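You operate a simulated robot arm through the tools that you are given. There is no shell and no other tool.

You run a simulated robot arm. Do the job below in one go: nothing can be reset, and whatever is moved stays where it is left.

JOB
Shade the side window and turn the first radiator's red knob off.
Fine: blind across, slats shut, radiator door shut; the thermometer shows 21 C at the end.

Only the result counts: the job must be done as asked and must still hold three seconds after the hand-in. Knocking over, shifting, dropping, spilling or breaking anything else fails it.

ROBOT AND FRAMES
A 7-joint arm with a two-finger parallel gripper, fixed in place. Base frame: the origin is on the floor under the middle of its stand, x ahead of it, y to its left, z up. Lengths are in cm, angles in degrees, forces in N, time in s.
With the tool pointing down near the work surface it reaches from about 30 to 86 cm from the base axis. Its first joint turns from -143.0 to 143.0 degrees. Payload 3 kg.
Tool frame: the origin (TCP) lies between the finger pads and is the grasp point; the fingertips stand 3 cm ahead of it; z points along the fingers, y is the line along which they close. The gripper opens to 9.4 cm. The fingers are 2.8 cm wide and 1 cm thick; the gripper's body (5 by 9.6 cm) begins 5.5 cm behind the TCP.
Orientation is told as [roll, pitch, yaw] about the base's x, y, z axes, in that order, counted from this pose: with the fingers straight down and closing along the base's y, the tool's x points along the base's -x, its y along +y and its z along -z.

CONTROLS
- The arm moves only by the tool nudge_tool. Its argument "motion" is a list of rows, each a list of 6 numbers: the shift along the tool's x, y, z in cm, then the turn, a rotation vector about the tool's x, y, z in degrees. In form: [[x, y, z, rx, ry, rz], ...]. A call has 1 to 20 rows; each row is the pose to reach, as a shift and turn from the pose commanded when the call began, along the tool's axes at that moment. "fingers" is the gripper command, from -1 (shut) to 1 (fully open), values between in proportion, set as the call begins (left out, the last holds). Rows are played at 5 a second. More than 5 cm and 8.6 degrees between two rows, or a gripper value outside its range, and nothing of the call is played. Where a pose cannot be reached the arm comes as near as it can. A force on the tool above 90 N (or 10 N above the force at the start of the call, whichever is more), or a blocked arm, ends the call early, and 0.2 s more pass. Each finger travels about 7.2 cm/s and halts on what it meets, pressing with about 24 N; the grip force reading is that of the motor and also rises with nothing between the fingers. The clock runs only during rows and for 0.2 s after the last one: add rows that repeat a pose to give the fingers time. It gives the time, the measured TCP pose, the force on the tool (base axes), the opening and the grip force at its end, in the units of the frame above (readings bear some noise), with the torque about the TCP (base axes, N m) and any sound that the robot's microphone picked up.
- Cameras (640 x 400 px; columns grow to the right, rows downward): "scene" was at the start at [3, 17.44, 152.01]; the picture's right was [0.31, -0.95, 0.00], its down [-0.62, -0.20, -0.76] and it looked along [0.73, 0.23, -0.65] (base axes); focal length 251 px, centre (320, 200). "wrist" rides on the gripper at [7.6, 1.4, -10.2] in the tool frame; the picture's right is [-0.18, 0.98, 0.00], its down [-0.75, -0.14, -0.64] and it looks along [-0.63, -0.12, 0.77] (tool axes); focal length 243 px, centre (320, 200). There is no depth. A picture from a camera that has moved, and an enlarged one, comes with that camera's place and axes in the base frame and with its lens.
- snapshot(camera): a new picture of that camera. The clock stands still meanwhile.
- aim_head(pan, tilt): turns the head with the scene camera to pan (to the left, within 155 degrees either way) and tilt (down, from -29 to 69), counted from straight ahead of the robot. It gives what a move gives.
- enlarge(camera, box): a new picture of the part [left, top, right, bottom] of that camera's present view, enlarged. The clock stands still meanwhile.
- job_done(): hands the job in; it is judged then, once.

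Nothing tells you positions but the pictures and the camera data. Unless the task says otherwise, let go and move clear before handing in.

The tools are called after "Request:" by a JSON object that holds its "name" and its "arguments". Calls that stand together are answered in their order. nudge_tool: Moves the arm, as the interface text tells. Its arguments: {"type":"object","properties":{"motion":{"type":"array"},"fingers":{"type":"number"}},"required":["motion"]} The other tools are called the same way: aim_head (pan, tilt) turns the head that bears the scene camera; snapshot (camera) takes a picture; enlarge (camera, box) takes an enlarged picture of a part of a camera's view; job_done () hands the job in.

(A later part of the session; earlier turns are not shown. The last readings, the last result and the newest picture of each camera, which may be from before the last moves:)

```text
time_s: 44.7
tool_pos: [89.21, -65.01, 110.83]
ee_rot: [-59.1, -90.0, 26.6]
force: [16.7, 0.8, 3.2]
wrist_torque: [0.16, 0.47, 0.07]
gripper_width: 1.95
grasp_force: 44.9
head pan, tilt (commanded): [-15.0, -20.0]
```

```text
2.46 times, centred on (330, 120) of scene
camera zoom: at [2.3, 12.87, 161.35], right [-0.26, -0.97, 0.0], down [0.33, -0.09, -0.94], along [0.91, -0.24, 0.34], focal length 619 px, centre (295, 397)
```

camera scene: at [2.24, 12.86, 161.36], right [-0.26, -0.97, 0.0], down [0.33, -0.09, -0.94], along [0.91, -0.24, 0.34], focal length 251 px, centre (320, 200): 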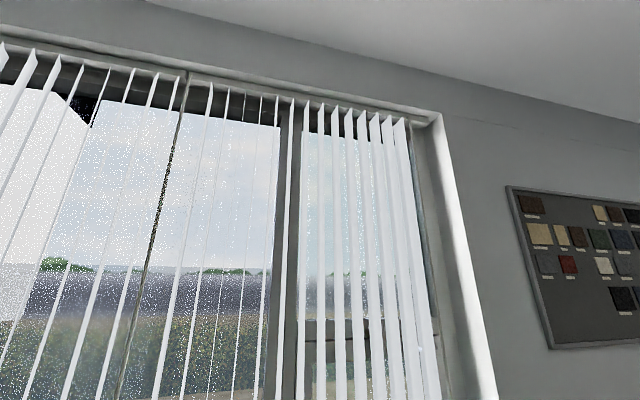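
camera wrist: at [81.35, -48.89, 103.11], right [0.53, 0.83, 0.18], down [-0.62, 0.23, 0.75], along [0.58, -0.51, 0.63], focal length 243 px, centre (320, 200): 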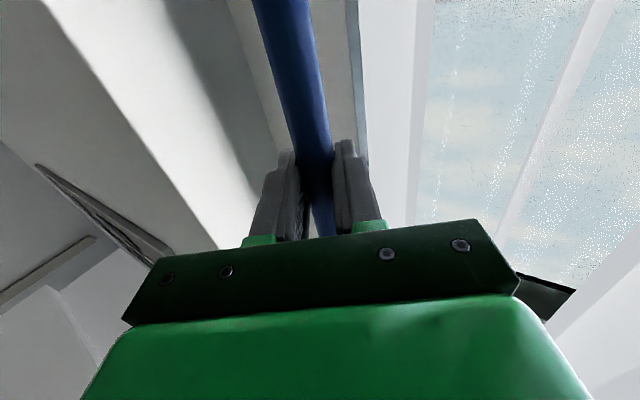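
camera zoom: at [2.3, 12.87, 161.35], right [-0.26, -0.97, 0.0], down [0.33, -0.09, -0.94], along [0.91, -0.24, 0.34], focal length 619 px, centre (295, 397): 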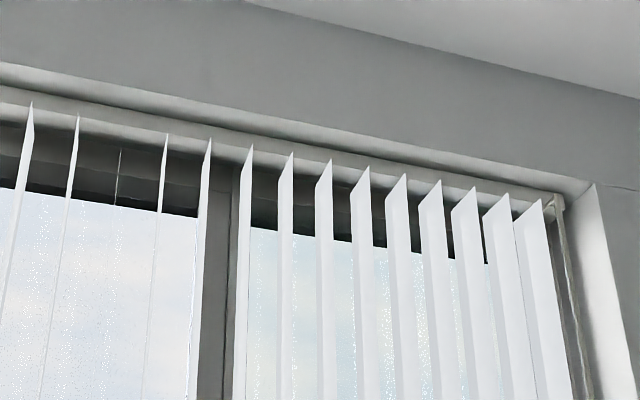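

It still moved freely to y=-65. A little further in even smaller steps to find the stop.

Request:
{"name": "nudge_tool", "arguments": {"motion": [[0, -0.25, 0.16, 0, 0, 0], [0, -0.5, 0.33, 0, 0, 0], [0, -0.75, 0.49, 0, 0, 0], [0, -1.0, 0.66, 0, 0, 0], [0, -1.25, 0.82, 0, 0, 0], [0, -1.5, 0.98, 0, 0, 0]]}}

Request:
{"name": "enlarge", "arguments": {"camera": "scene", "box": [200, 40, 460, 200]}}

Request:
{"name": "snapshot", "arguments": {"camera": "wrist"}}

```text
time_s: 46.1
tool_pos: [89.22, -66.82, 110.73]
ee_rot: [-38.3, -90.0, 5.8]
force: [12.1, 1.9, -3.7]
wrist_torque: [-0.16, -0.46, 0.07]
gripper_width: 1.98
grasp_force: 45.0
head pan, tilt (commanded): [-15.0, -20.0]
```

```text
2.46 times, centred on (330, 120) of scene
camera zoom: at [2.3, 12.86, 161.35], right [-0.26, -0.97, 0.0], down [0.33, -0.09, -0.94], along [0.91, -0.24, 0.34], focal length 619 px, centre (295, 397)
```

zoom: 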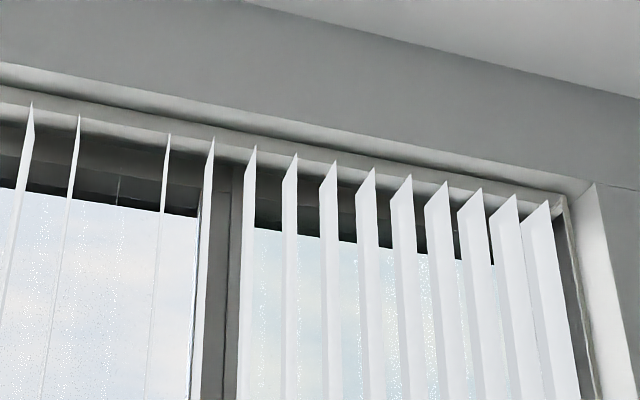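

```text
taken
camera wrist: at [81.32, -60.16, 103.1], right [0.53, 0.83, 0.18], down [-0.62, 0.23, 0.75], along [0.58, -0.51, 0.63], focal length 243 px, centre (320, 200)
```

wrist: 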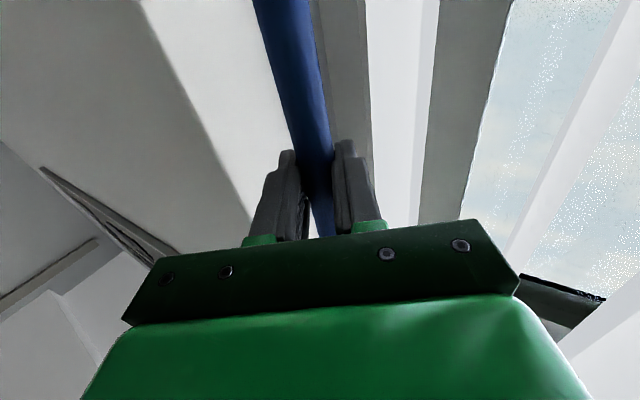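

The wand is now at the very end of the rail with no resistance yet. One more small push to confirm the end stop.

Request:
{"name": "nudge_tool", "arguments": {"motion": [[0, -0.17, 0.11, 0, 0, 0], [0, -0.34, 0.21, 0, 0, 0], [0, -0.5, 0.32, 0, 0, 0], [0, -0.67, 0.43, 0, 0, 0], [0, -0.84, 0.54, 0, 0, 0]]}}

Request:
{"name": "enlarge", "arguments": {"camera": "scene", "box": [360, 90, 460, 180]}}

```text
time_s: 47.3
tool_pos: [89.09, -67.88, 110.78]
ee_rot: [93.4, -90.0, -125.9]
force: [-2.5, 2.6, 5.7]
wrist_torque: [0.11, 0.16, -0.02]
gripper_width: 1.96
grasp_force: 45.7
head pan, tilt (commanded): [-15.0, -20.0]
```

```text
4.44 times, centred on (410, 135) of scene
camera zoom: at [2.26, 12.88, 161.35], right [-0.26, -0.97, 0.0], down [0.33, -0.09, -0.94], along [0.91, -0.24, 0.34], focal length 1117 px, centre (-80, 489)
```

zoom: 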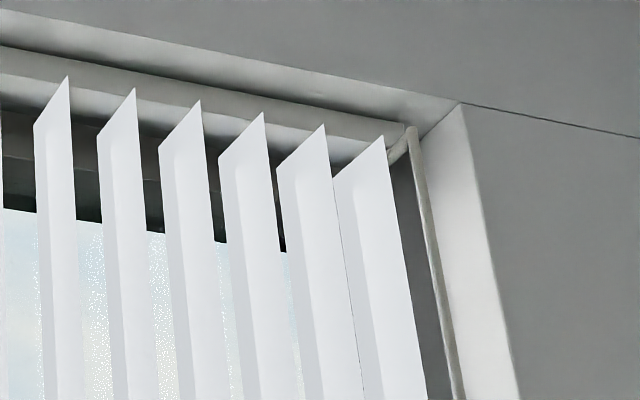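

Still sliding freely; the leading slat now hangs just inside the window's right jamb. I'll go on in tiny steps until it stops or the slats stop following.

Request:
{"name": "nudge_tool", "arguments": {"motion": [[0, -0.21, 0.13, 0, 0, 0], [0, -0.42, 0.27, 0, 0, 0], [0, -0.63, 0.4, 0, 0, 0], [0, -0.84, 0.54, 0, 0, 0], [0, -1.05, 0.67, 0, 0, 0], [0, -1.26, 0.8, 0, 0, 0]]}}

Request:
{"name": "enlarge", "arguments": {"camera": "scene", "box": [360, 90, 460, 180]}}

Request:
{"name": "snapshot", "arguments": {"camera": "wrist"}}

```text
time_s: 48.7
tool_pos: [89.07, -69.24, 110.8]
ee_rot: [49.6, -89.9, -82.2]
force: [-22.6, 1.7, -1.3]
wrist_torque: [0.18, 0.5, -0.18]
gripper_width: 1.99
grasp_force: 45.0
head pan, tilt (commanded): [-15.0, -20.0]
```

```text
4.44 times, centred on (410, 135) of scene
camera zoom: at [2.24, 12.87, 161.36], right [-0.26, -0.97, 0.0], down [0.33, -0.09, -0.94], along [0.91, -0.24, 0.34], focal length 1117 px, centre (-80, 489)
```

zoom: 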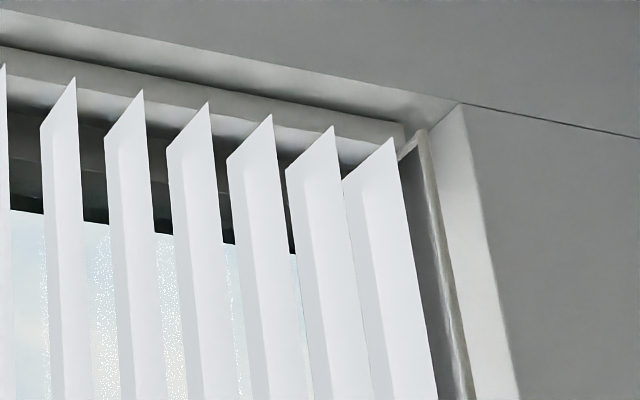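

```text
taken
camera wrist: at [81.34, -62.55, 103.1], right [0.53, 0.83, 0.18], down [-0.62, 0.23, 0.75], along [0.58, -0.51, 0.63], focal length 243 px, centre (320, 200)
```

wrist: 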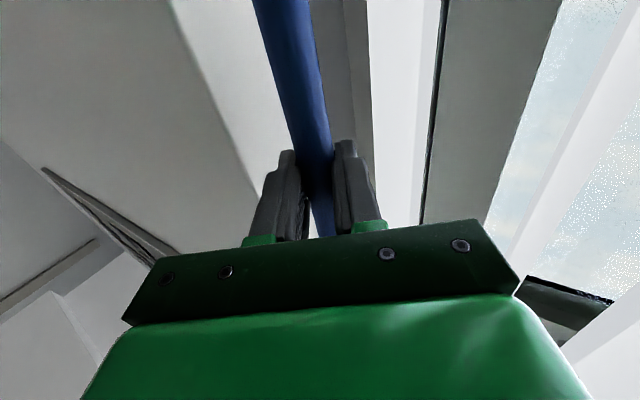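

The leading slat is essentially at the rail's end and still following. I'll correct x slightly and continue a touch more.

Request:
{"name": "nudge_tool", "arguments": {"motion": [[0, -0.04, -0.07, 0, 0, 0], [0, -0.25, 0.06, 0, 0, 0], [0, -0.46, 0.2, 0, 0, 0], [0, -0.67, 0.33, 0, 0, 0], [0, -0.88, 0.47, 0, 0, 0], [0, -1.09, 0.6, 0, 0, 0], [0, -1.3, 0.73, 0, 0, 0]]}}

Request:
{"name": "enlarge", "arguments": {"camera": "scene", "box": [360, 90, 460, 180]}}

```text
time_s: 49.6
tool_pos: [89.26, -69.52, 110.83]
ee_rot: [-57.2, -90.1, 25.0]
force: [-68.5, 53.0, -1.7]
wrist_torque: [0.22, 0.28, 0.11]
gripper_width: 1.98
grasp_force: 45.2
head pan, tilt (commanded): [-15.0, -20.0]
stopped in row 4: the force on the tool passed its limit at 112 N (the readings are from after the stop); the commanded pose is now the measured one
```

```text
4.44 times, centred on (410, 135) of scene
camera zoom: at [2.16, 12.96, 161.35], right [-0.26, -0.97, 0.0], down [0.33, -0.09, -0.94], along [0.91, -0.24, 0.34], focal length 1117 px, centre (-80, 489)
```

zoom: 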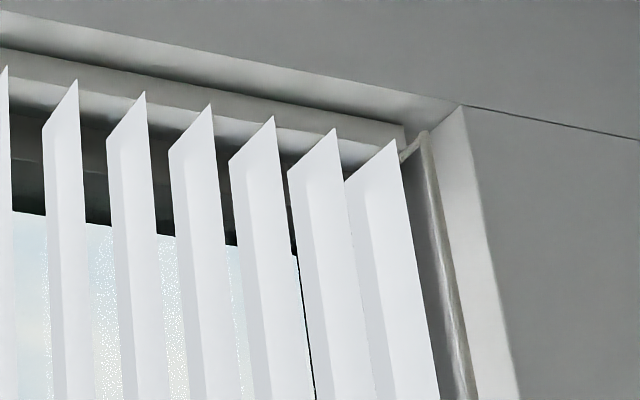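

The end stop is reached: the blind is fully drawn across. I'll ease off the load, open the fingers just enough to free the wand, and back straight out.

Request:
{"name": "nudge_tool", "arguments": {"motion": [[0, 0.02, -0.25, 0, 0, 0], [0, 0.02, -0.25, 0, 0, 0]]}}

Request:
{"name": "nudge_tool", "arguments": {"motion": [[0, 0, 0, 0, 0, 0], [0, 0, 0, 0, 0, 0], [0, 0, 0, 0, 0, 0]], "fingers": -0.15}}

Request:
{"name": "snapshot", "arguments": {"camera": "wrist"}}

```text
time_s: 50.2
tool_pos: [89.21, -69.22, 110.79]
ee_rot: [-133.0, -89.9, 100.9]
force: [11.5, 0.0, 10.0]
wrist_torque: [0.0, -0.21, 0.04]
gripper_width: 1.99
grasp_force: 44.8
head pan, tilt (commanded): [-15.0, -20.0]
```

```text
time_s: 51.0
tool_pos: [89.09, -69.41, 110.68]
ee_rot: [-11.0, -89.9, -21.3]
force: [0.1, 0.4, -0.3]
wrist_torque: [0.01, 0.01, 0.0]
gripper_width: 4.0
grasp_force: 0.1
head pan, tilt (commanded): [-15.0, -20.0]
```

```text
taken
camera wrist: at [81.23, -62.76, 102.97], right [0.53, 0.83, 0.18], down [-0.62, 0.22, 0.75], along [0.59, -0.51, 0.63], focal length 243 px, centre (320, 200)
```

wrist: 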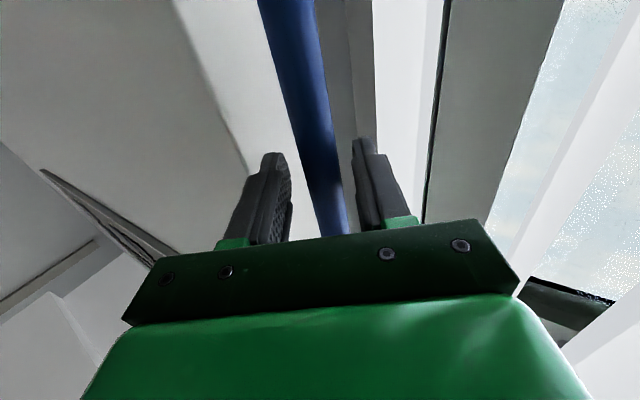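

The wand is free and stays put at the end. Backing straight out now, then checking the blind.

Request:
{"name": "nudge_tool", "arguments": {"motion": [[0, 0, -2, 0, 0, 0], [0, 0, -5, 0, 0, 0], [0, 0, -9, 0, 0, 0], [0, 0, -13, 0, 0, 0], [0, 0, -17, 0, 0, 0], [0, 0, -17, 0, 0, 0]]}}

Request:
{"name": "aim_head", "arguments": {"pan": -5, "tilt": 10}}

Request:
{"name": "snapshot", "arguments": {"camera": "scene"}}

```text
time_s: 52.4
tool_pos: [74.62, -60.4, 110.77]
ee_rot: [-125.8, -90.0, 93.6]
force: [0.0, 0.1, 0.7]
wrist_torque: [-0.02, -0.03, 0.01]
gripper_width: 4.0
grasp_force: 0.1
head pan, tilt (commanded): [-15.0, -20.0]
```

```text
time_s: 53.3
tool_pos: [74.59, -60.33, 110.61]
ee_rot: [-14.6, -89.8, -17.7]
force: [0.0, -0.3, 0.6]
wrist_torque: [0.02, 0.02, 0.0]
gripper_width: 4.01
grasp_force: 0.0
head pan, tilt (commanded): [-5.0, 10.0]
```

```text
taken
camera scene: at [4.19, 14.02, 156.83], right [-0.09, -1.0, 0.0], down [-0.17, 0.02, -0.98], along [0.98, -0.09, -0.17], focal length 251 px, centre (320, 200)
```

scene: 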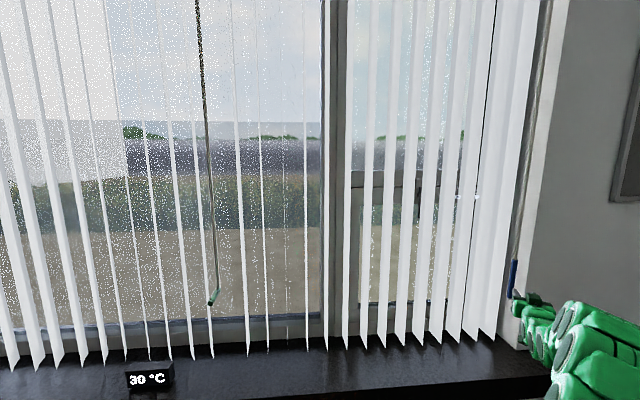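

The side blind is now spread fully across to the right jamb, slats still open, with the blue wand parked at the right end. Next is the green crank; a close look first, while I swing the arm left in front of it (staying at x≈73).

Request:
{"name": "enlarge", "arguments": {"camera": "scene", "box": [170, 240, 260, 340]}}

Request:
{"name": "nudge_tool", "arguments": {"motion": [[0, 4.08, -2.72, -1.63, 0, 0], [0, 8.16, -5.43, -3.25, 0, 0], [0, 12.24, -8.15, -4.88, 0, 0], [0, 16.32, -10.87, -6.5, 0, 0], [0, 20.4, -13.59, -8.13, 0, 0], [0, 24.47, -16.3, -9.75, 0, 0], [0, 28.55, -19.02, -11.38, 0, 0], [0, 32.63, -21.74, -13, 0, 0], [0, 36.71, -24.45, -14.63, 0, 0], [0, 40.79, -27.17, -16.25, 0, 0], [0, 44.87, -29.89, -17.88, 0, 0], [0, 48.95, -32.6, -19.5, 0, 0], [0, 53.03, -35.32, -21.13, 0, 0], [0, 57.11, -38.04, -22.75, 0, 0], [0, 61.19, -40.76, -24.38, 0, 0], [0, 65.26, -43.47, -26, 0, 0], [0, 69.34, -46.19, -27.63, 0, 0], [0, 73.42, -48.91, -29.25, 0, 0], [0, 77.5, -51.62, -30.88, 0, 0], [0, 81.58, -54.34, -32.5, 0, 0]]}}

Request:
{"name": "aim_head", "arguments": {"pan": 20, "tilt": 20}}

Request:
{"name": "snapshot", "arguments": {"camera": "scene"}}

Request:
{"name": "snapshot", "arguments": {"camera": "wrist"}}

```text
4.00 times, centred on (215, 290) of scene
camera zoom: at [4.19, 14.02, 156.83], right [-0.09, -1.0, 0.0], down [-0.17, 0.02, -0.98], along [0.98, -0.09, -0.17], focal length 1006 px, centre (740, -160)
```

zoom: 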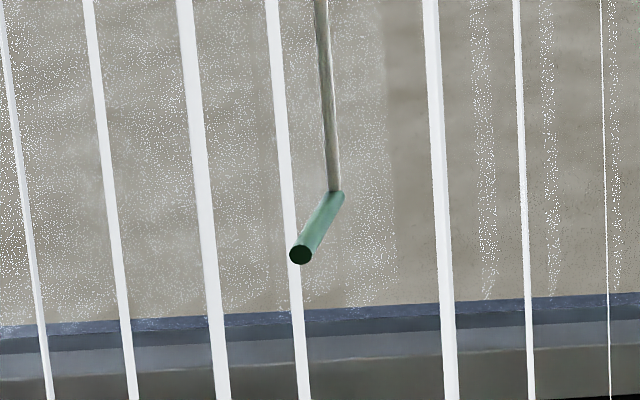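

```text
time_s: 57.5
tool_pos: [72.32, 38.01, 110.79]
ee_rot: [2.5, -89.9, -2.3]
force: [0.5, 0.5, 0.3]
wrist_torque: [0.0, -0.01, 0.03]
gripper_width: 4.01
grasp_force: 0.1
head pan, tilt (commanded): [-5.0, 10.0]
```

```text
time_s: 58.4
tool_pos: [72.3, 37.95, 110.69]
ee_rot: [16.2, -89.9, -15.9]
force: [-0.6, -0.9, 0.6]
wrist_torque: [0.01, -0.01, -0.02]
gripper_width: 4.0
grasp_force: 0.1
head pan, tilt (commanded): [20.0, 20.0]
```

```text
taken
camera scene: at [3.68, 18.03, 155.2], right [0.34, -0.94, 0.0], down [-0.32, -0.12, -0.94], along [0.88, 0.32, -0.34], focal length 251 px, centre (320, 200)
```

scene: 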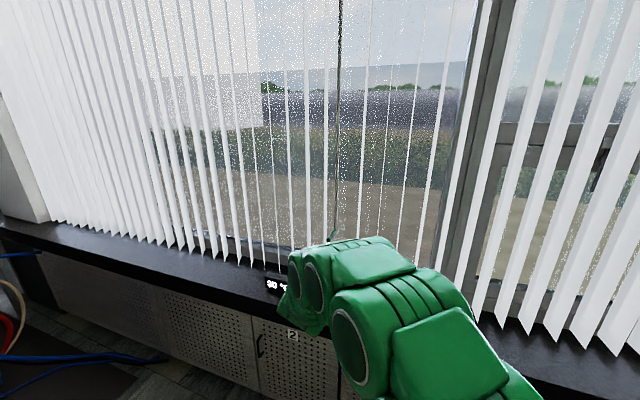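

```text
taken
camera wrist: at [62.05, 39.29, 103.07], right [0.0, 0.98, 0.18], down [-0.64, -0.14, 0.75], along [0.77, -0.12, 0.63], focal length 243 px, centre (320, 200)
```

wrist: 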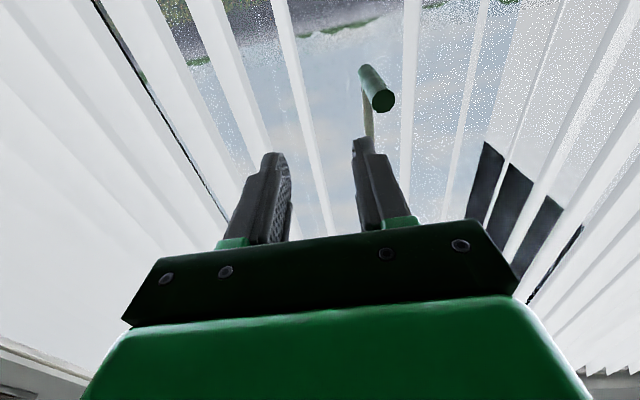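

The green crank handle is a ~2 cm thick horizontal bar pointing at me, from (82, 42.8, 110) back to the vertical rod at (89.2, 42.7). I'll line the fingers up either side of it and check before going in.

Request:
{"name": "nudge_tool", "arguments": {"motion": [[0, 2.4, 0, 0, 0, 0], [0, 4.75, 0, 0, 0, 0], [0.4, 4.75, 2.5, 0, 0, 0], [0.4, 4.75, 4.7, 0, 0, 0], [0.4, 4.75, 4.7, 0, 0, 0]]}}

Request:
{"name": "snapshot", "arguments": {"camera": "wrist"}}

```text
time_s: 59.6
tool_pos: [77.18, 42.22, 110.44]
ee_rot: [4.9, -89.9, -4.7]
force: [-0.9, 0.3, -0.8]
wrist_torque: [0.02, 0.03, 0.0]
gripper_width: 4.01
grasp_force: 0.0
head pan, tilt (commanded): [20.0, 20.0]
```

```text
taken
camera wrist: at [66.85, 43.64, 102.75], right [0.0, 0.98, 0.18], down [-0.64, -0.14, 0.75], along [0.77, -0.12, 0.63], focal length 243 px, centre (320, 200)
```

wrist: 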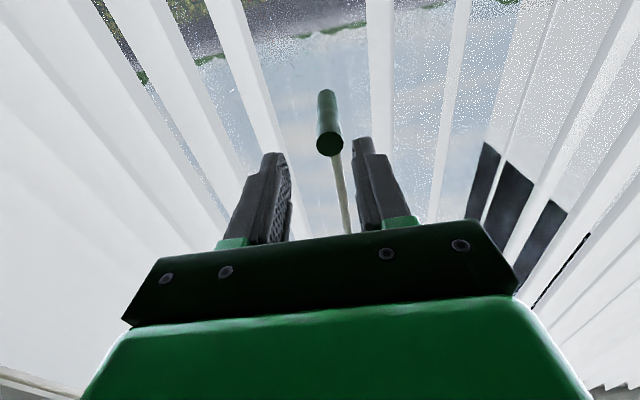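

The handle sits centred between the fingers to within a centimetre. I'll correct 0.6 cm sideways, slide the open fingers over it, then narrow them to a loose fork.

Request:
{"name": "nudge_tool", "arguments": {"motion": [[0.4, 0.6, 0.5, 0, 0, 0], [0.4, 0.65, 2.5, 0, 0, 0], [0.4, 0.65, 4.5, 0, 0, 0], [0.4, 0.65, 6, 0, 0, 0], [0.4, 0.65, 7.3, 0, 0, 0], [0.4, 0.65, 7.3, 0, 0, 0]]}}

Request:
{"name": "snapshot", "arguments": {"camera": "wrist"}}

Request:
{"name": "nudge_tool", "arguments": {"motion": [[0, 0, 0, 0, 0, 0], [0, 0, 0, 0, 0, 0], [0, 0, 0, 0, 0, 0]], "fingers": -0.45}}

Request:
{"name": "snapshot", "arguments": {"camera": "wrist"}}

```text
time_s: 61.0
tool_pos: [84.44, 43.11, 109.93]
ee_rot: [-13.4, -90.1, 13.5]
force: [0.7, -0.8, -0.4]
wrist_torque: [0.0, -0.01, 0.0]
gripper_width: 3.97
grasp_force: 0.1
head pan, tilt (commanded): [20.0, 20.0]
```

```text
taken
camera wrist: at [74.18, 44.42, 102.28], right [0.0, 0.98, 0.18], down [-0.64, -0.14, 0.75], along [0.77, -0.12, 0.63], focal length 243 px, centre (320, 200)
```

wrist: 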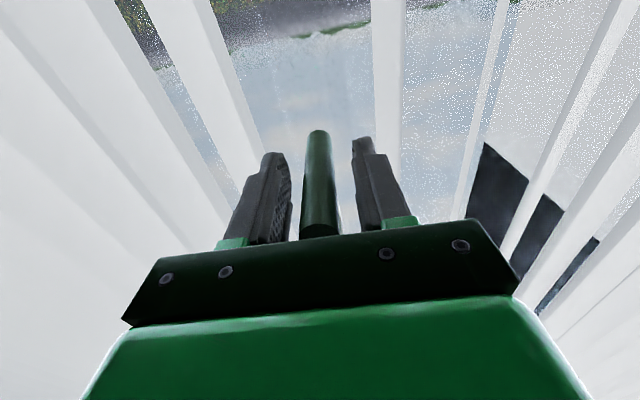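

```text
time_s: 61.8
tool_pos: [84.35, 43.1, 110.09]
ee_rot: [13.5, -89.9, -13.2]
force: [-0.4, -0.3, 0.7]
wrist_torque: [0.01, 0.0, 0.02]
gripper_width: 2.56
grasp_force: 0.1
head pan, tilt (commanded): [20.0, 20.0]
```

```text
taken
camera wrist: at [74.17, 44.44, 102.3], right [0.0, 0.98, 0.18], down [-0.64, -0.14, 0.75], along [0.77, -0.12, 0.63], focal length 243 px, centre (320, 200)
```

wrist: 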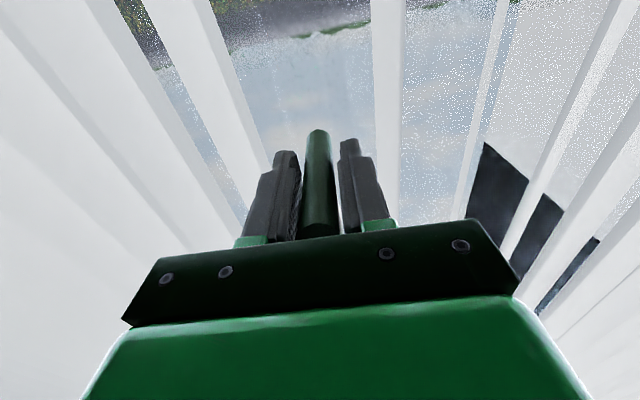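

The fingers now straddle the crank handle loosely. I'll swing it 30° about the rod (handle end toward the right) and see how the slats respond.

Request:
{"name": "nudge_tool", "arguments": {"motion": [[0, -0.42, 0.02, -5, 0, 0], [0, -0.83, 0.07, -10, 0, 0], [0, -1.24, 0.16, -15, 0, 0], [0, -1.64, 0.29, -20, 0, 0], [0, -2.03, 0.45, -25, 0, 0], [0, -2.4, 0.64, -30, 0, 0]]}}

Request:
{"name": "snapshot", "arguments": {"camera": "wrist"}}

Request:
{"name": "aim_head", "arguments": {"pan": 0, "tilt": 10}}

Request:
{"name": "snapshot", "arguments": {"camera": "scene"}}

```text
time_s: 63.2
tool_pos: [84.95, 40.69, 109.87]
ee_rot: [27.7, -89.9, 2.8]
force: [0.1, 0.3, 0.1]
wrist_torque: [-0.02, 0.0, 0.02]
gripper_width: 2.58
grasp_force: 0.1
head pan, tilt (commanded): [20.0, 20.0]
```

```text
taken
camera wrist: at [75.5, 36.76, 102.2], right [-0.5, 0.85, 0.18], down [-0.48, -0.45, 0.75], along [0.72, 0.28, 0.63], focal length 243 px, centre (320, 200)
```

wrist: 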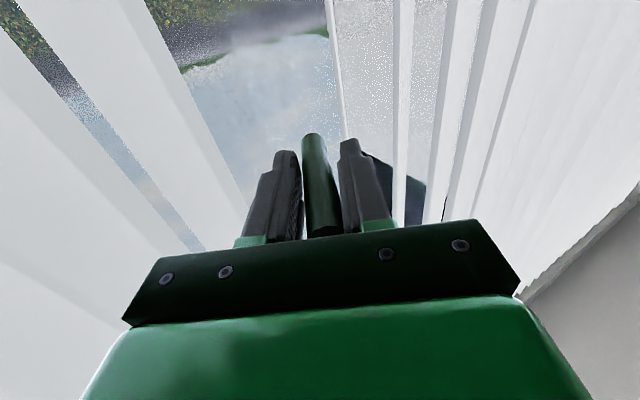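

```text
time_s: 64.0
tool_pos: [85.01, 40.67, 109.85]
ee_rot: [50.6, -89.9, -20.5]
force: [-0.2, -0.7, 0.2]
wrist_torque: [0.01, -0.03, -0.01]
gripper_width: 2.58
grasp_force: 0.0
head pan, tilt (commanded): [0.0, 10.0]
```

```text
taken
camera scene: at [4.22, 14.86, 156.82], right [0.0, -1.0, 0.0], down [-0.17, 0.0, -0.98], along [0.98, 0.0, -0.17], focal length 251 px, centre (320, 200)
```

scene: 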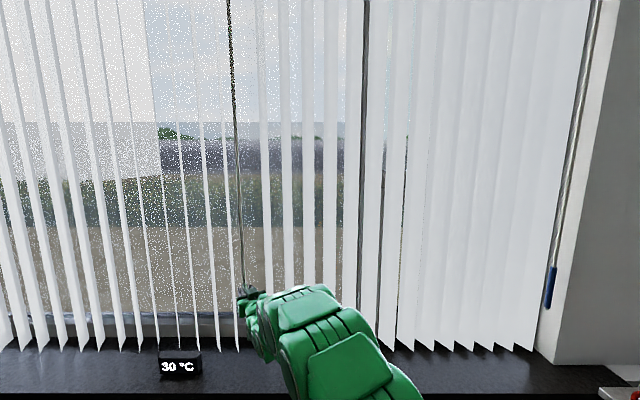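

The slats are closing with the crank, roughly in step. I'll turn another 30° the same way.

Request:
{"name": "nudge_tool", "arguments": {"motion": [[0, -0.42, 0.02, -5, 0, 0], [0, -0.83, 0.07, -10, 0, 0], [0, -1.24, 0.16, -15, 0, 0], [0, -1.64, 0.29, -20, 0, 0], [0, -2.03, 0.45, -25, 0, 0], [0, -2.4, 0.64, -30, 0, 0]]}}

Request:
{"name": "snapshot", "arguments": {"camera": "wrist"}}

Request:
{"name": "snapshot", "arguments": {"camera": "scene"}}

```text
time_s: 65.5
tool_pos: [86.75, 39.01, 109.8]
ee_rot: [58.5, -89.8, 1.8]
force: [1.1, -2.2, 0.4]
wrist_torque: [-0.02, -0.02, -0.11]
gripper_width: 2.75
grasp_force: 1.4
head pan, tilt (commanded): [0.0, 10.0]
```

```text
taken
camera wrist: at [80.51, 30.73, 102.19], right [-0.85, 0.49, 0.19], down [-0.19, -0.63, 0.75], along [0.48, 0.61, 0.63], focal length 243 px, centre (320, 200)
```

wrist: 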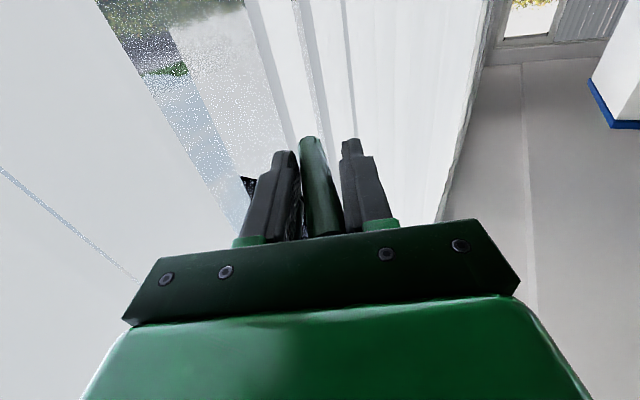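

```text
taken
camera scene: at [4.23, 14.85, 156.83], right [0.0, -1.0, 0.0], down [-0.17, 0.0, -0.98], along [0.98, 0.0, -0.17], focal length 251 px, centre (320, 200)
```

scene: 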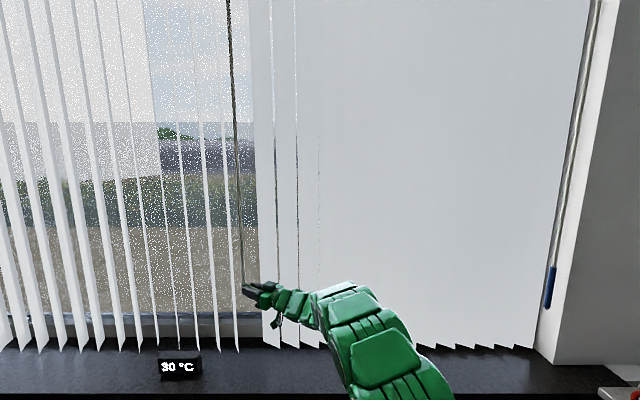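

The slats are about two-thirds shut. To avoid swinging the gripper body into the slats, I'll slip the fork off, return to facing the window with fingers closed, and push the handle the rest of the way from the front.

Request:
{"name": "nudge_tool", "arguments": {"motion": [[0, 0.15, -1, 0, 0, 0], [0, 0.2, -3, 0, 0, 0], [0, 0.2, -6, 0, 0, 0], [0, 0.2, -9, 0, 0, 0], [0, 0.2, -11, 0, 0, 0]]}}

Request:
{"name": "nudge_tool", "arguments": {"motion": [[0, 1.18, 0.36, 7.5, 0, 0], [0, 2.36, 0.72, 15, 0, 0], [0, 3.54, 1.07, 22.5, 0, 0], [0, 4.73, 1.43, 30, 0, 0], [0, 5.9, 1.79, 37.5, 0, 0], [0, 7.09, 2.15, 45, 0, 0], [0, 8.27, 2.5, 52.5, 0, 0], [0, 9.45, 2.86, 60, 0, 0], [0, 9.45, 2.86, 60, 0, 0]], "fingers": -1}}

Request:
{"name": "snapshot", "arguments": {"camera": "wrist"}}

Request:
{"name": "snapshot", "arguments": {"camera": "scene"}}

```text
time_s: 66.7
tool_pos: [81.17, 29.52, 109.88]
ee_rot: [135.0, -89.9, -74.9]
force: [0.2, 0.0, -1.1]
wrist_torque: [-0.01, 0.03, 0.0]
gripper_width: 2.59
grasp_force: 0.2
head pan, tilt (commanded): [0.0, 10.0]
```

```text
time_s: 68.7
tool_pos: [74.51, 36.77, 109.79]
ee_rot: [1.7, -89.9, -1.7]
force: [-0.1, 0.4, -0.1]
wrist_torque: [0.01, 0.01, 0.0]
gripper_width: 0.0
grasp_force: 24.4
head pan, tilt (commanded): [0.0, 10.0]
```

```text
taken
camera wrist: at [64.23, 38.12, 102.13], right [0.0, 0.98, 0.18], down [-0.64, -0.14, 0.76], along [0.77, -0.12, 0.63], focal length 243 px, centre (320, 200)
```

wrist: 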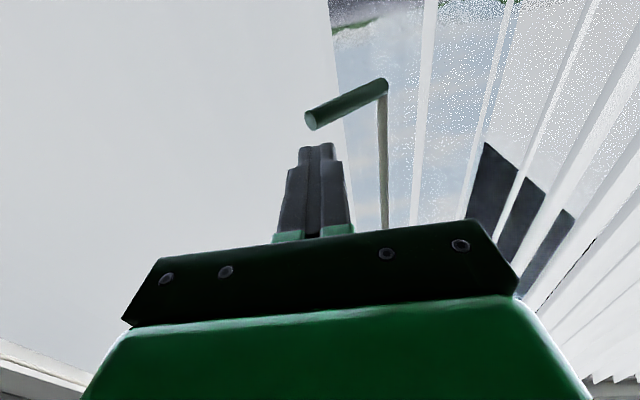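

```text
taken
camera scene: at [4.22, 14.86, 156.82], right [0.0, -1.0, 0.0], down [-0.17, 0.0, -0.98], along [0.98, 0.0, -0.17], focal length 251 px, centre (320, 200)
```

scene: 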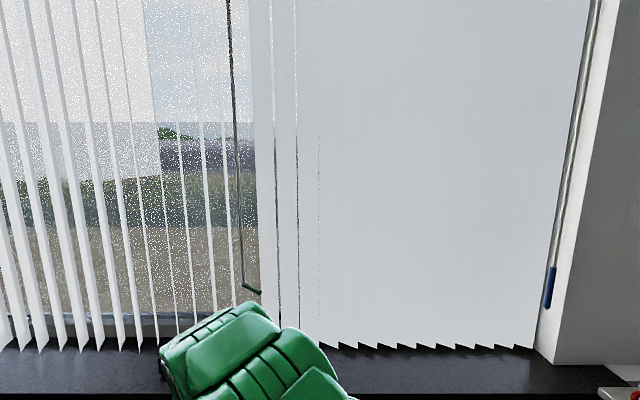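

The crank handle has turned about 55°, and its end is at (84, 36, 110), just ahead of the closed fingertips. Pushing it forward now in small steps.

Request:
{"name": "nudge_tool", "arguments": {"motion": [[0, 0, 2, 0, 0, 0], [0, 0, 4, 0, 0, 0], [0, 0, 5.5, 0, 0, 0], [0, 0, 6.5, 0, 0, 0], [0, 0, 7.5, 0, 0, 0], [0, 0, 8.5, 0, 0, 0], [0, 0, 9.5, 0, 0, 0]]}}

Request:
{"name": "snapshot", "arguments": {"camera": "wrist"}}

Request:
{"name": "snapshot", "arguments": {"camera": "scene"}}

```text
time_s: 70.2
tool_pos: [83.75, 36.78, 109.94]
ee_rot: [36.1, -90.0, -35.9]
force: [-88.1, -11.8, 1.6]
wrist_torque: [0.01, -0.14, -1.04]
gripper_width: 0.01
grasp_force: 24.3
head pan, tilt (commanded): [0.0, 10.0]
```

```text
taken
camera wrist: at [73.55, 38.12, 102.25], right [0.0, 0.98, 0.18], down [-0.64, -0.14, 0.75], along [0.77, -0.12, 0.63], focal length 243 px, centre (320, 200)
```

wrist: 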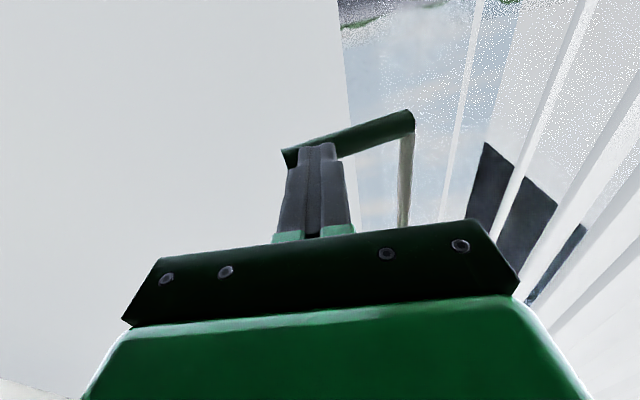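

```text
taken
camera scene: at [4.1, 14.83, 156.83], right [0.0, -1.0, 0.0], down [-0.17, 0.0, -0.98], along [0.98, 0.0, -0.17], focal length 251 px, centre (320, 200)
```

scene: 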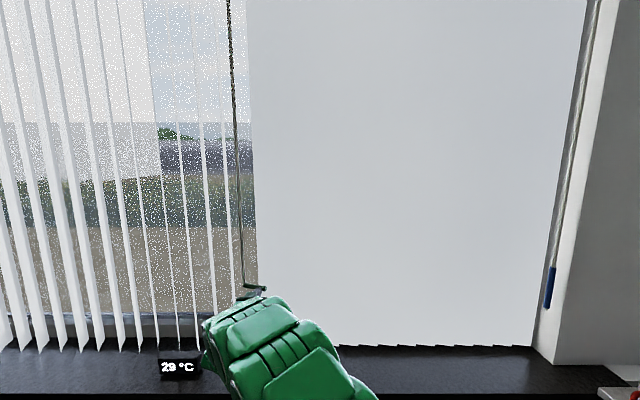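

The slats now look shut, the handle hit firm resistance (end stop), and the thermometer has dropped to 29 °C. I'll back off at once and inspect.

Request:
{"name": "nudge_tool", "arguments": {"motion": [[0, 0, -1, 0, 0, 0], [0, 0, -4, 0, 0, 0], [0, 0, -8, 0, 0, 0], [0, 0, -10, 0, 0, 0]]}}

Request:
{"name": "snapshot", "arguments": {"camera": "wrist"}}

Request:
{"name": "enlarge", "arguments": {"camera": "scene", "box": [140, 240, 600, 400]}}

Request:
{"name": "aim_head", "arguments": {"pan": 0, "tilt": -20}}

Request:
{"name": "snapshot", "arguments": {"camera": "scene"}}

```text
time_s: 71.2
tool_pos: [73.87, 36.79, 109.96]
ee_rot: [109.4, -90.0, -109.3]
force: [0.0, 0.5, -0.1]
wrist_torque: [0.0, 0.02, -0.01]
gripper_width: 0.0
grasp_force: 23.7
head pan, tilt (commanded): [0.0, 10.0]
```

```text
taken
camera wrist: at [63.61, 38.13, 102.3], right [0.0, 0.98, 0.18], down [-0.64, -0.14, 0.75], along [0.77, -0.12, 0.63], focal length 243 px, centre (320, 200)
```

wrist: 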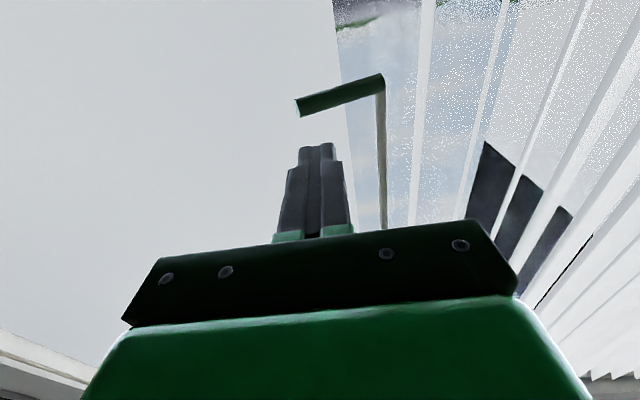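

```text
1.39 times, centred on (370, 320) of scene
camera zoom: at [4.22, 14.86, 156.82], right [0.0, -1.0, 0.0], down [-0.17, 0.0, -0.98], along [0.98, 0.0, -0.17], focal length 350 px, centre (250, 33)
```

zoom: 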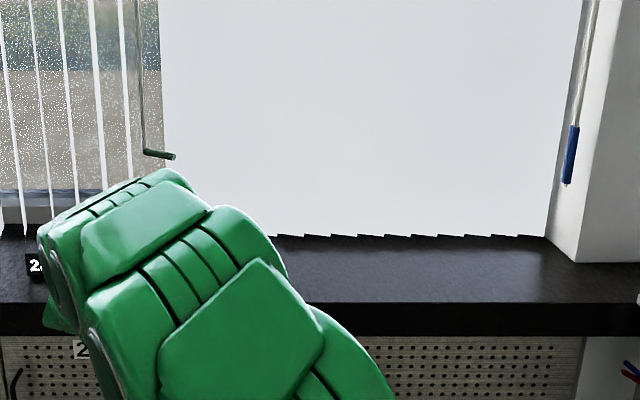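

```text
time_s: 72.2
tool_pos: [73.79, 36.76, 109.9]
ee_rot: [14.5, -89.9, -14.3]
force: [-0.4, 0.4, 1.3]
wrist_torque: [-0.02, 0.0, 0.01]
gripper_width: 0.0
grasp_force: 24.6
head pan, tilt (commanded): [0.0, -20.0]
```

```text
taken
camera scene: at [2.53, 14.86, 161.35], right [0.0, -1.0, 0.0], down [0.34, 0.0, -0.94], along [0.94, 0.0, 0.34], focal length 251 px, centre (320, 200)
```

scene: 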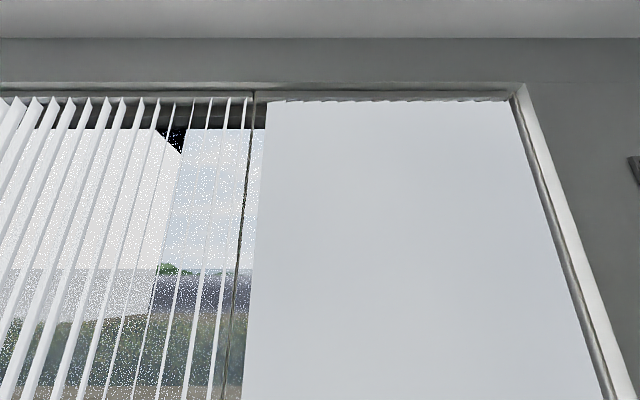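

The side blind is across and its slats are shut, and they stay shut with the hand clear. Next is radiator door 1, whose handle I take to be at about (80, -2.5, 45); I'll bring the hand down in front of it, tilted slightly downward, staying clear of the sill edge at x≈83.

Request:
{"name": "nudge_tool", "arguments": {"motion": [[3.75, -2.46, -0.36, 0, 1.9, 0], [7.5, -4.91, -0.73, 0, 3.8, 0], [11.25, -7.37, -1.09, 0, 5.6, 0], [15, -9.82, -1.45, 0, 7.5, 0], [18.75, -12.28, -1.81, 0, 9.4, 0], [22.5, -14.74, -2.18, 0, 11.3, 0], [26.25, -17.19, -2.54, 0, 13.1, 0], [30, -19.65, -2.9, 0, 15, 0], [33.75, -22.1, -3.26, 0, 16.9, 0], [37.5, -24.56, -3.63, 0, 18.8, 0], [41.25, -27.02, -3.99, 0, 20.6, 0], [45, -29.47, -4.35, 0, 22.5, 0], [48.75, -31.93, -4.71, 0, 24.4, 0], [52.5, -34.38, -5.08, 0, 26.3, 0], [56.25, -36.84, -5.44, 0, 28.1, 0], [60, -39.3, -5.8, 0, 30, 0]], "fingers": 0.1}}

Request:
{"name": "snapshot", "arguments": {"camera": "wrist"}}

Request:
{"name": "aim_head", "arguments": {"pan": 5, "tilt": 45}}

Request:
{"name": "snapshot", "arguments": {"camera": "scene"}}

```text
time_s: 75.6
tool_pos: [67.89, -2.53, 49.82]
ee_rot: [0.0, -60.0, 0.3]
force: [-0.6, 0.4, -0.7]
wrist_torque: [0.0, 0.0, -0.01]
gripper_width: 5.17
grasp_force: 0.1
head pan, tilt (commanded): [0.0, -20.0]
```

```text
taken
camera wrist: at [55.3, -1.26, 48.28], right [0.09, 0.98, 0.16], down [-0.18, -0.14, 0.97], along [0.98, -0.11, 0.16], focal length 243 px, centre (320, 200)
```

wrist: 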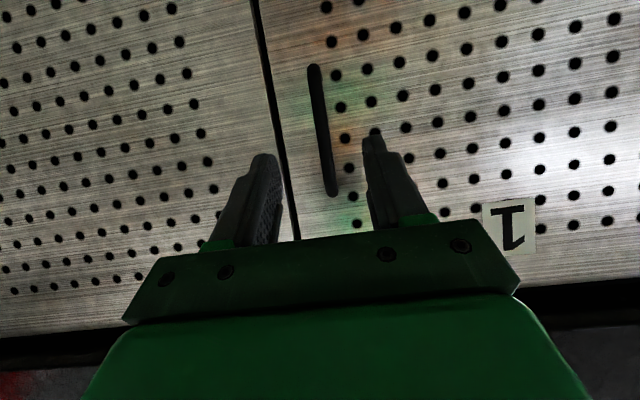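

```text
time_s: 77.0
tool_pos: [68.04, -2.6, 49.77]
ee_rot: [0.1, -60.0, 0.2]
force: [-0.3, -0.2, 0.1]
wrist_torque: [0.02, 0.02, 0.01]
gripper_width: 5.18
grasp_force: 0.2
head pan, tilt (commanded): [5.0, 45.0]
```

```text
taken
camera scene: at [3.03, 15.55, 151.34], right [0.09, -1.0, 0.0], down [-0.7, -0.06, -0.71], along [0.7, 0.06, -0.71], focal length 251 px, centre (320, 200)
```

scene: 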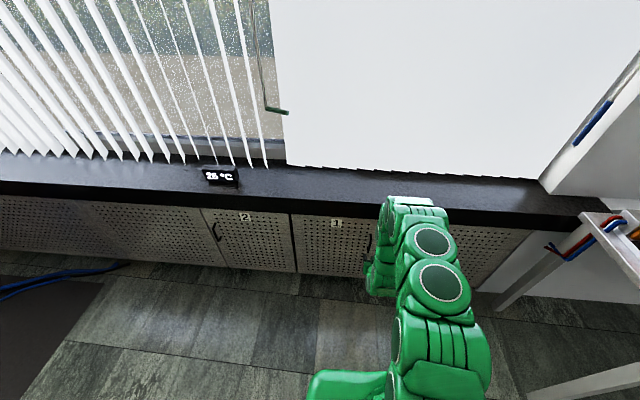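

Thermometer is already down to about 25 °C. The door handle is a vertical black bar, z≈40–52 at y≈-2.8; I'll approach it part way and check again.

Request:
{"name": "nudge_tool", "arguments": {"motion": [[-0.8, -0.1, 3, 0, 0, 0], [-1.6, -0.2, 6, 0, 0, 0], [-1.6, -0.2, 6, 0, 0, 0]]}}

Request:
{"name": "snapshot", "arguments": {"camera": "wrist"}}

Request:
{"name": "enlarge", "arguments": {"camera": "scene", "box": [280, 180, 440, 320]}}

```text
time_s: 77.8
tool_pos: [74.19, -2.89, 48.14]
ee_rot: [-0.1, -59.9, 0.1]
force: [-0.5, -0.2, -0.8]
wrist_torque: [-0.02, -0.01, 0.01]
gripper_width: 5.16
grasp_force: 0.0
head pan, tilt (commanded): [5.0, 45.0]
```

```text
taken
camera wrist: at [61.5, -1.59, 46.7], right [0.09, 0.98, 0.16], down [-0.18, -0.14, 0.97], along [0.98, -0.12, 0.16], focal length 243 px, centre (320, 200)
```

wrist: 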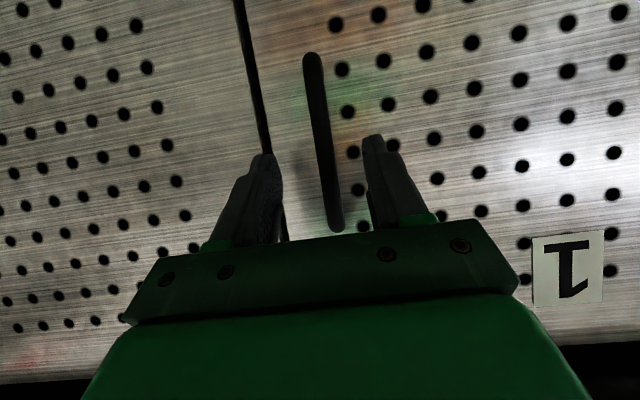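

```text
2.86 times, centred on (360, 250) of scene
camera zoom: at [3.03, 15.55, 151.33], right [0.09, -1.0, 0.0], down [-0.7, -0.06, -0.71], along [0.7, 0.06, -0.71], focal length 718 px, centre (206, 57)
```

zoom: 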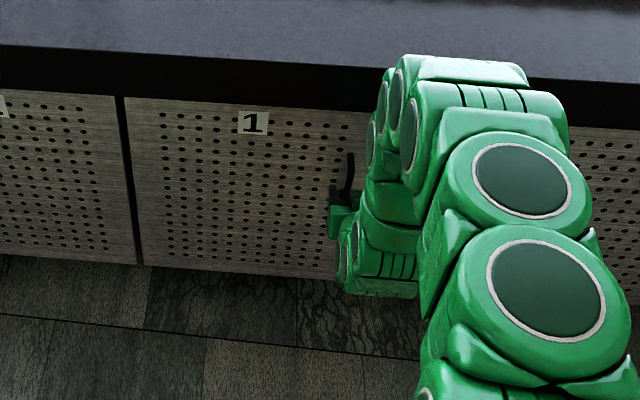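

The handle bar is lined up between the fingers. Advancing the last few centimetres gently, then closing.

Request:
{"name": "nudge_tool", "arguments": {"motion": [[-0.3, 0.1, 1.5, 0, 0, 0], [-0.6, 0.2, 3, 0, 0, 0], [-0.8, 0.2, 4, 0, 0, 0], [-0.8, 0.2, 4, 0, 0, 0]]}}

Request:
{"name": "snapshot", "arguments": {"camera": "wrist"}}

Request:
{"name": "enlarge", "arguments": {"camera": "scene", "box": [310, 200, 420, 290]}}

```text
time_s: 78.8
tool_pos: [77.69, -2.64, 46.58]
ee_rot: [0.2, -59.6, 0.1]
force: [-36.9, 0.3, 5.7]
wrist_torque: [-0.24, -0.06, -1.05]
gripper_width: 5.16
grasp_force: 0.2
head pan, tilt (commanded): [5.0, 45.0]
```

```text
taken
camera wrist: at [65.05, -1.25, 45.25], right [0.09, 0.98, 0.16], down [-0.17, -0.14, 0.97], along [0.98, -0.12, 0.16], focal length 243 px, centre (320, 200)
```

wrist: 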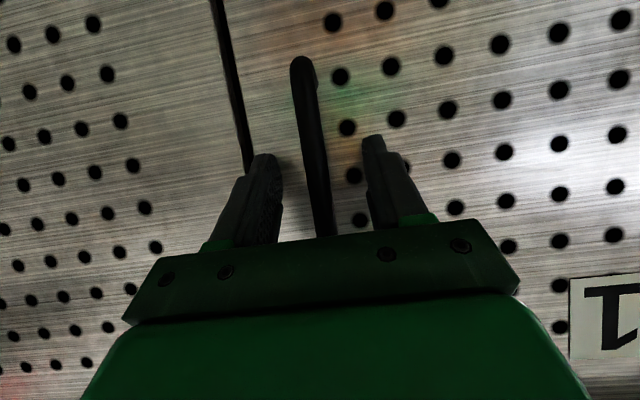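

```text
4.44 times, centred on (365, 245) of scene
camera zoom: at [3.0, 15.56, 151.33], right [0.09, -1.0, 0.0], down [-0.7, -0.06, -0.71], along [0.7, 0.06, -0.71], focal length 1117 px, centre (120, 0)
```

zoom: 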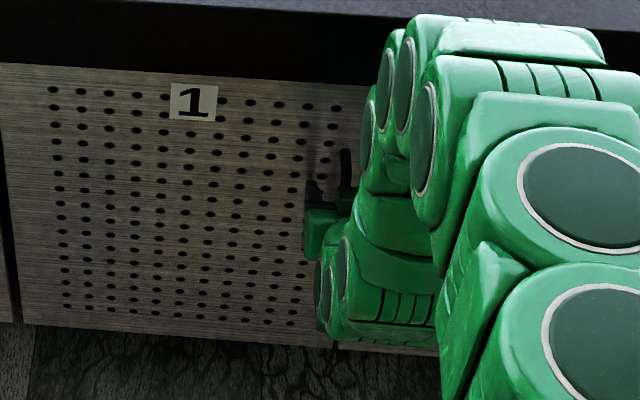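

The right fingertip is lightly touching the cabinet front (plane x≈81), so I'm far enough in. Backing off 0.7 cm, then closing on the bar.

Request:
{"name": "nudge_tool", "arguments": {"motion": [[0, 0, -0.8, 0, 0, 0], [0, 0, -0.8, 0, 0, 0]]}}

Request:
{"name": "nudge_tool", "arguments": {"motion": [[0, 0, 0, 0, 0, 0], [0, 0, 0, 0, 0, 0], [0, 0, 0, 0, 0, 0], [0, 0, 0, 0, 0, 0], [0, 0, 0, 0, 0, 0]], "fingers": -1}}

Request:
{"name": "snapshot", "arguments": {"camera": "wrist"}}

```text
time_s: 79.4
tool_pos: [77.45, -2.64, 47.25]
ee_rot: [0.0, -60.0, 0.2]
force: [0.3, 0.6, -0.6]
wrist_torque: [-0.01, -0.01, 0.02]
gripper_width: 5.16
grasp_force: 0.0
head pan, tilt (commanded): [5.0, 45.0]
```

```text
time_s: 80.6
tool_pos: [77.33, -2.6, 47.27]
ee_rot: [0.0, -60.0, 0.3]
force: [-0.6, -0.3, 5.4]
wrist_torque: [-0.01, -0.22, -0.01]
gripper_width: 1.59
grasp_force: 44.7
head pan, tilt (commanded): [5.0, 45.0]
```

```text
taken
camera wrist: at [64.67, -1.24, 45.77], right [0.09, 0.98, 0.16], down [-0.18, -0.14, 0.97], along [0.98, -0.12, 0.16], focal length 243 px, centre (320, 200)
```

wrist: 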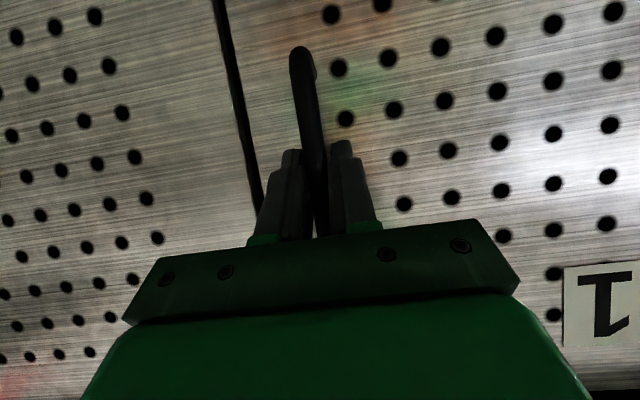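

The handle is gripped firmly (1.6 cm bar). I'll pull the door open along its hinge arc (hinge at about (81, 35.5)), starting with 15°.

Request:
{"name": "nudge_tool", "arguments": {"motion": [[0.4, 0.1, -0.72, 1.08, 0, 0.62], [0.83, 0.2, -1.44, 2.17, 0, 1.25], [1.24, 0.33, -2.15, 3.25, 0, 1.88], [1.66, 0.47, -2.87, 4.33, 0, 2.5], [2.47, 0.81, -4.28, 6.5, 0, 3.75], [3.28, 1.22, -5.68, 8.66, 0, 5], [4.08, 1.7, -7.07, 10.83, 0, 6.25], [4.87, 2.26, -8.43, 13, 0, 7.5]]}}

Request:
{"name": "snapshot", "arguments": {"camera": "wrist"}}

Request:
{"name": "snapshot", "arguments": {"camera": "scene"}}

```text
time_s: 82.4
tool_pos: [67.56, -0.46, 47.19]
ee_rot: [-0.1, -60.1, -14.9]
force: [-1.2, -7.0, -0.6]
wrist_torque: [-0.02, -0.12, -0.04]
gripper_width: 1.64
grasp_force: 45.0
head pan, tilt (commanded): [5.0, 45.0]
```

```text
taken
camera wrist: at [55.74, 4.17, 45.76], right [0.34, 0.93, 0.16], down [-0.21, -0.09, 0.97], along [0.92, -0.37, 0.16], focal length 243 px, centre (320, 200)
```

wrist: 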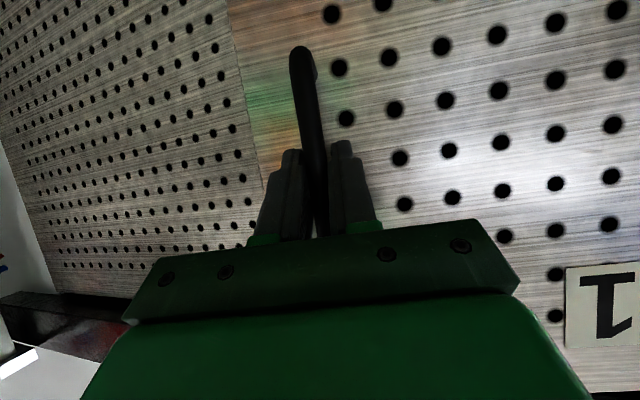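

```text
taken
camera scene: at [3.02, 15.56, 151.33], right [0.09, -1.0, 0.0], down [-0.7, -0.06, -0.71], along [0.7, 0.06, -0.71], focal length 251 px, centre (320, 200)
```

scene: 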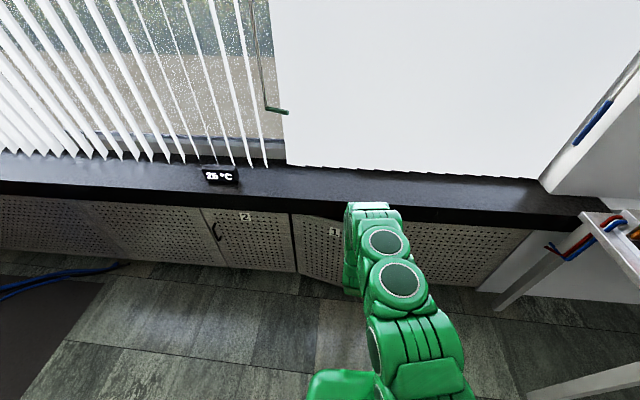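

The door opens smoothly. Repeating the same arc for another 15°.

Request:
{"name": "nudge_tool", "arguments": {"motion": [[0.83, 0.15, -1.44, 2.17, 0, 1.25], [1.66, 0.42, -2.87, 4.33, 0, 2.5], [2.47, 0.76, -4.28, 6.5, 0, 3.75], [3.28, 1.17, -5.68, 8.66, 0, 5], [4.08, 1.65, -7.07, 10.83, 0, 6.25], [4.87, 2.21, -8.43, 13, 0, 7.5]]}}

Request:
{"name": "snapshot", "arguments": {"camera": "scene"}}

```text
time_s: 83.8
tool_pos: [58.77, 4.01, 47.3]
ee_rot: [-0.2, -59.8, -29.8]
force: [-7.0, -8.8, -23.7]
wrist_torque: [0.21, 0.22, 0.02]
gripper_width: 1.62
grasp_force: 44.8
head pan, tilt (commanded): [5.0, 45.0]
```

```text
taken
camera scene: at [3.05, 15.56, 151.33], right [0.09, -1.0, 0.0], down [-0.7, -0.06, -0.71], along [0.7, 0.06, -0.71], focal length 251 px, centre (320, 200)
```

scene: 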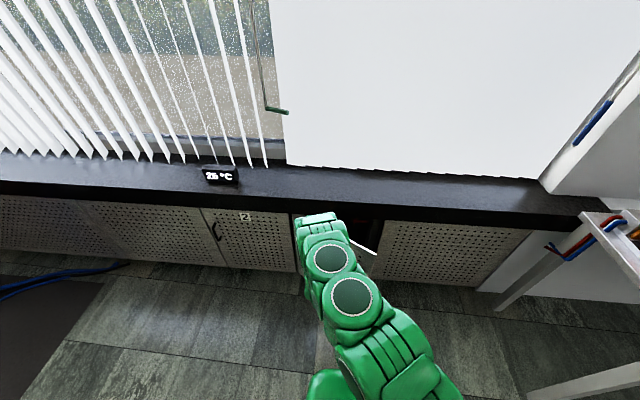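

Door 1 is open about 30° and I glimpse the dark interior. I'll swing it another 15° while the arm still follows easily.

Request:
{"name": "nudge_tool", "arguments": {"motion": [[0.83, 0.2, -1.44, 2.17, 0, 1.25], [1.66, 0.47, -2.87, 4.33, 0, 2.5], [2.47, 0.81, -4.28, 6.5, 0, 3.75], [3.28, 1.22, -5.68, 8.66, 0, 5], [4.08, 1.7, -7.07, 10.83, 0, 6.25], [4.87, 2.26, -8.43, 13, 0, 7.5]]}}

Request:
{"name": "snapshot", "arguments": {"camera": "scene"}}

```text
time_s: 85.2
tool_pos: [51.18, 10.81, 47.31]
ee_rot: [-0.3, -59.8, -44.9]
force: [-41.9, -37.6, -8.8]
wrist_torque: [0.84, -0.09, -0.13]
gripper_width: 1.6
grasp_force: 45.4
head pan, tilt (commanded): [5.0, 45.0]
```

```text
taken
camera scene: at [3.01, 15.54, 151.33], right [0.09, -1.0, 0.0], down [-0.7, -0.06, -0.71], along [0.7, 0.06, -0.71], focal length 251 px, centre (320, 200)
```

scene: 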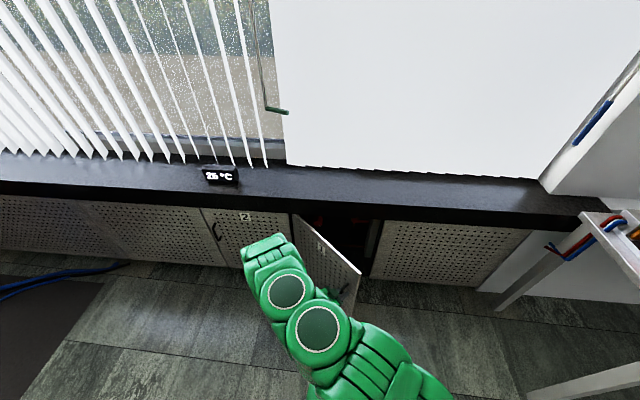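

The door is open 45° and I can see something red inside at the upper left. Zooming in before deciding on the next step.

Request:
{"name": "enlarge", "arguments": {"camera": "scene", "box": [280, 195, 400, 300]}}

```text
3.81 times, centred on (340, 248) of scene
camera zoom: at [3.01, 15.54, 151.33], right [0.09, -1.0, 0.0], down [-0.7, -0.06, -0.71], along [0.7, 0.06, -0.71], focal length 958 px, centre (244, 19)
```

zoom: 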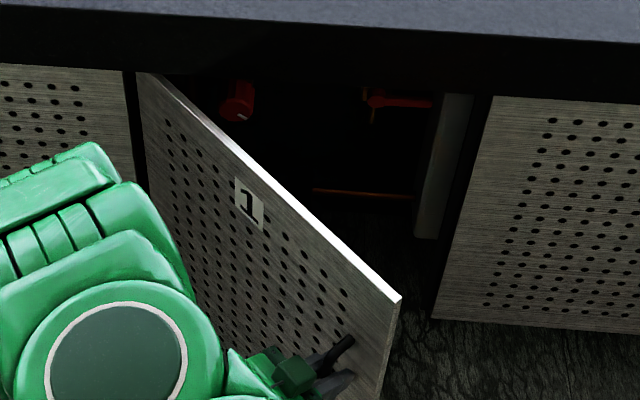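

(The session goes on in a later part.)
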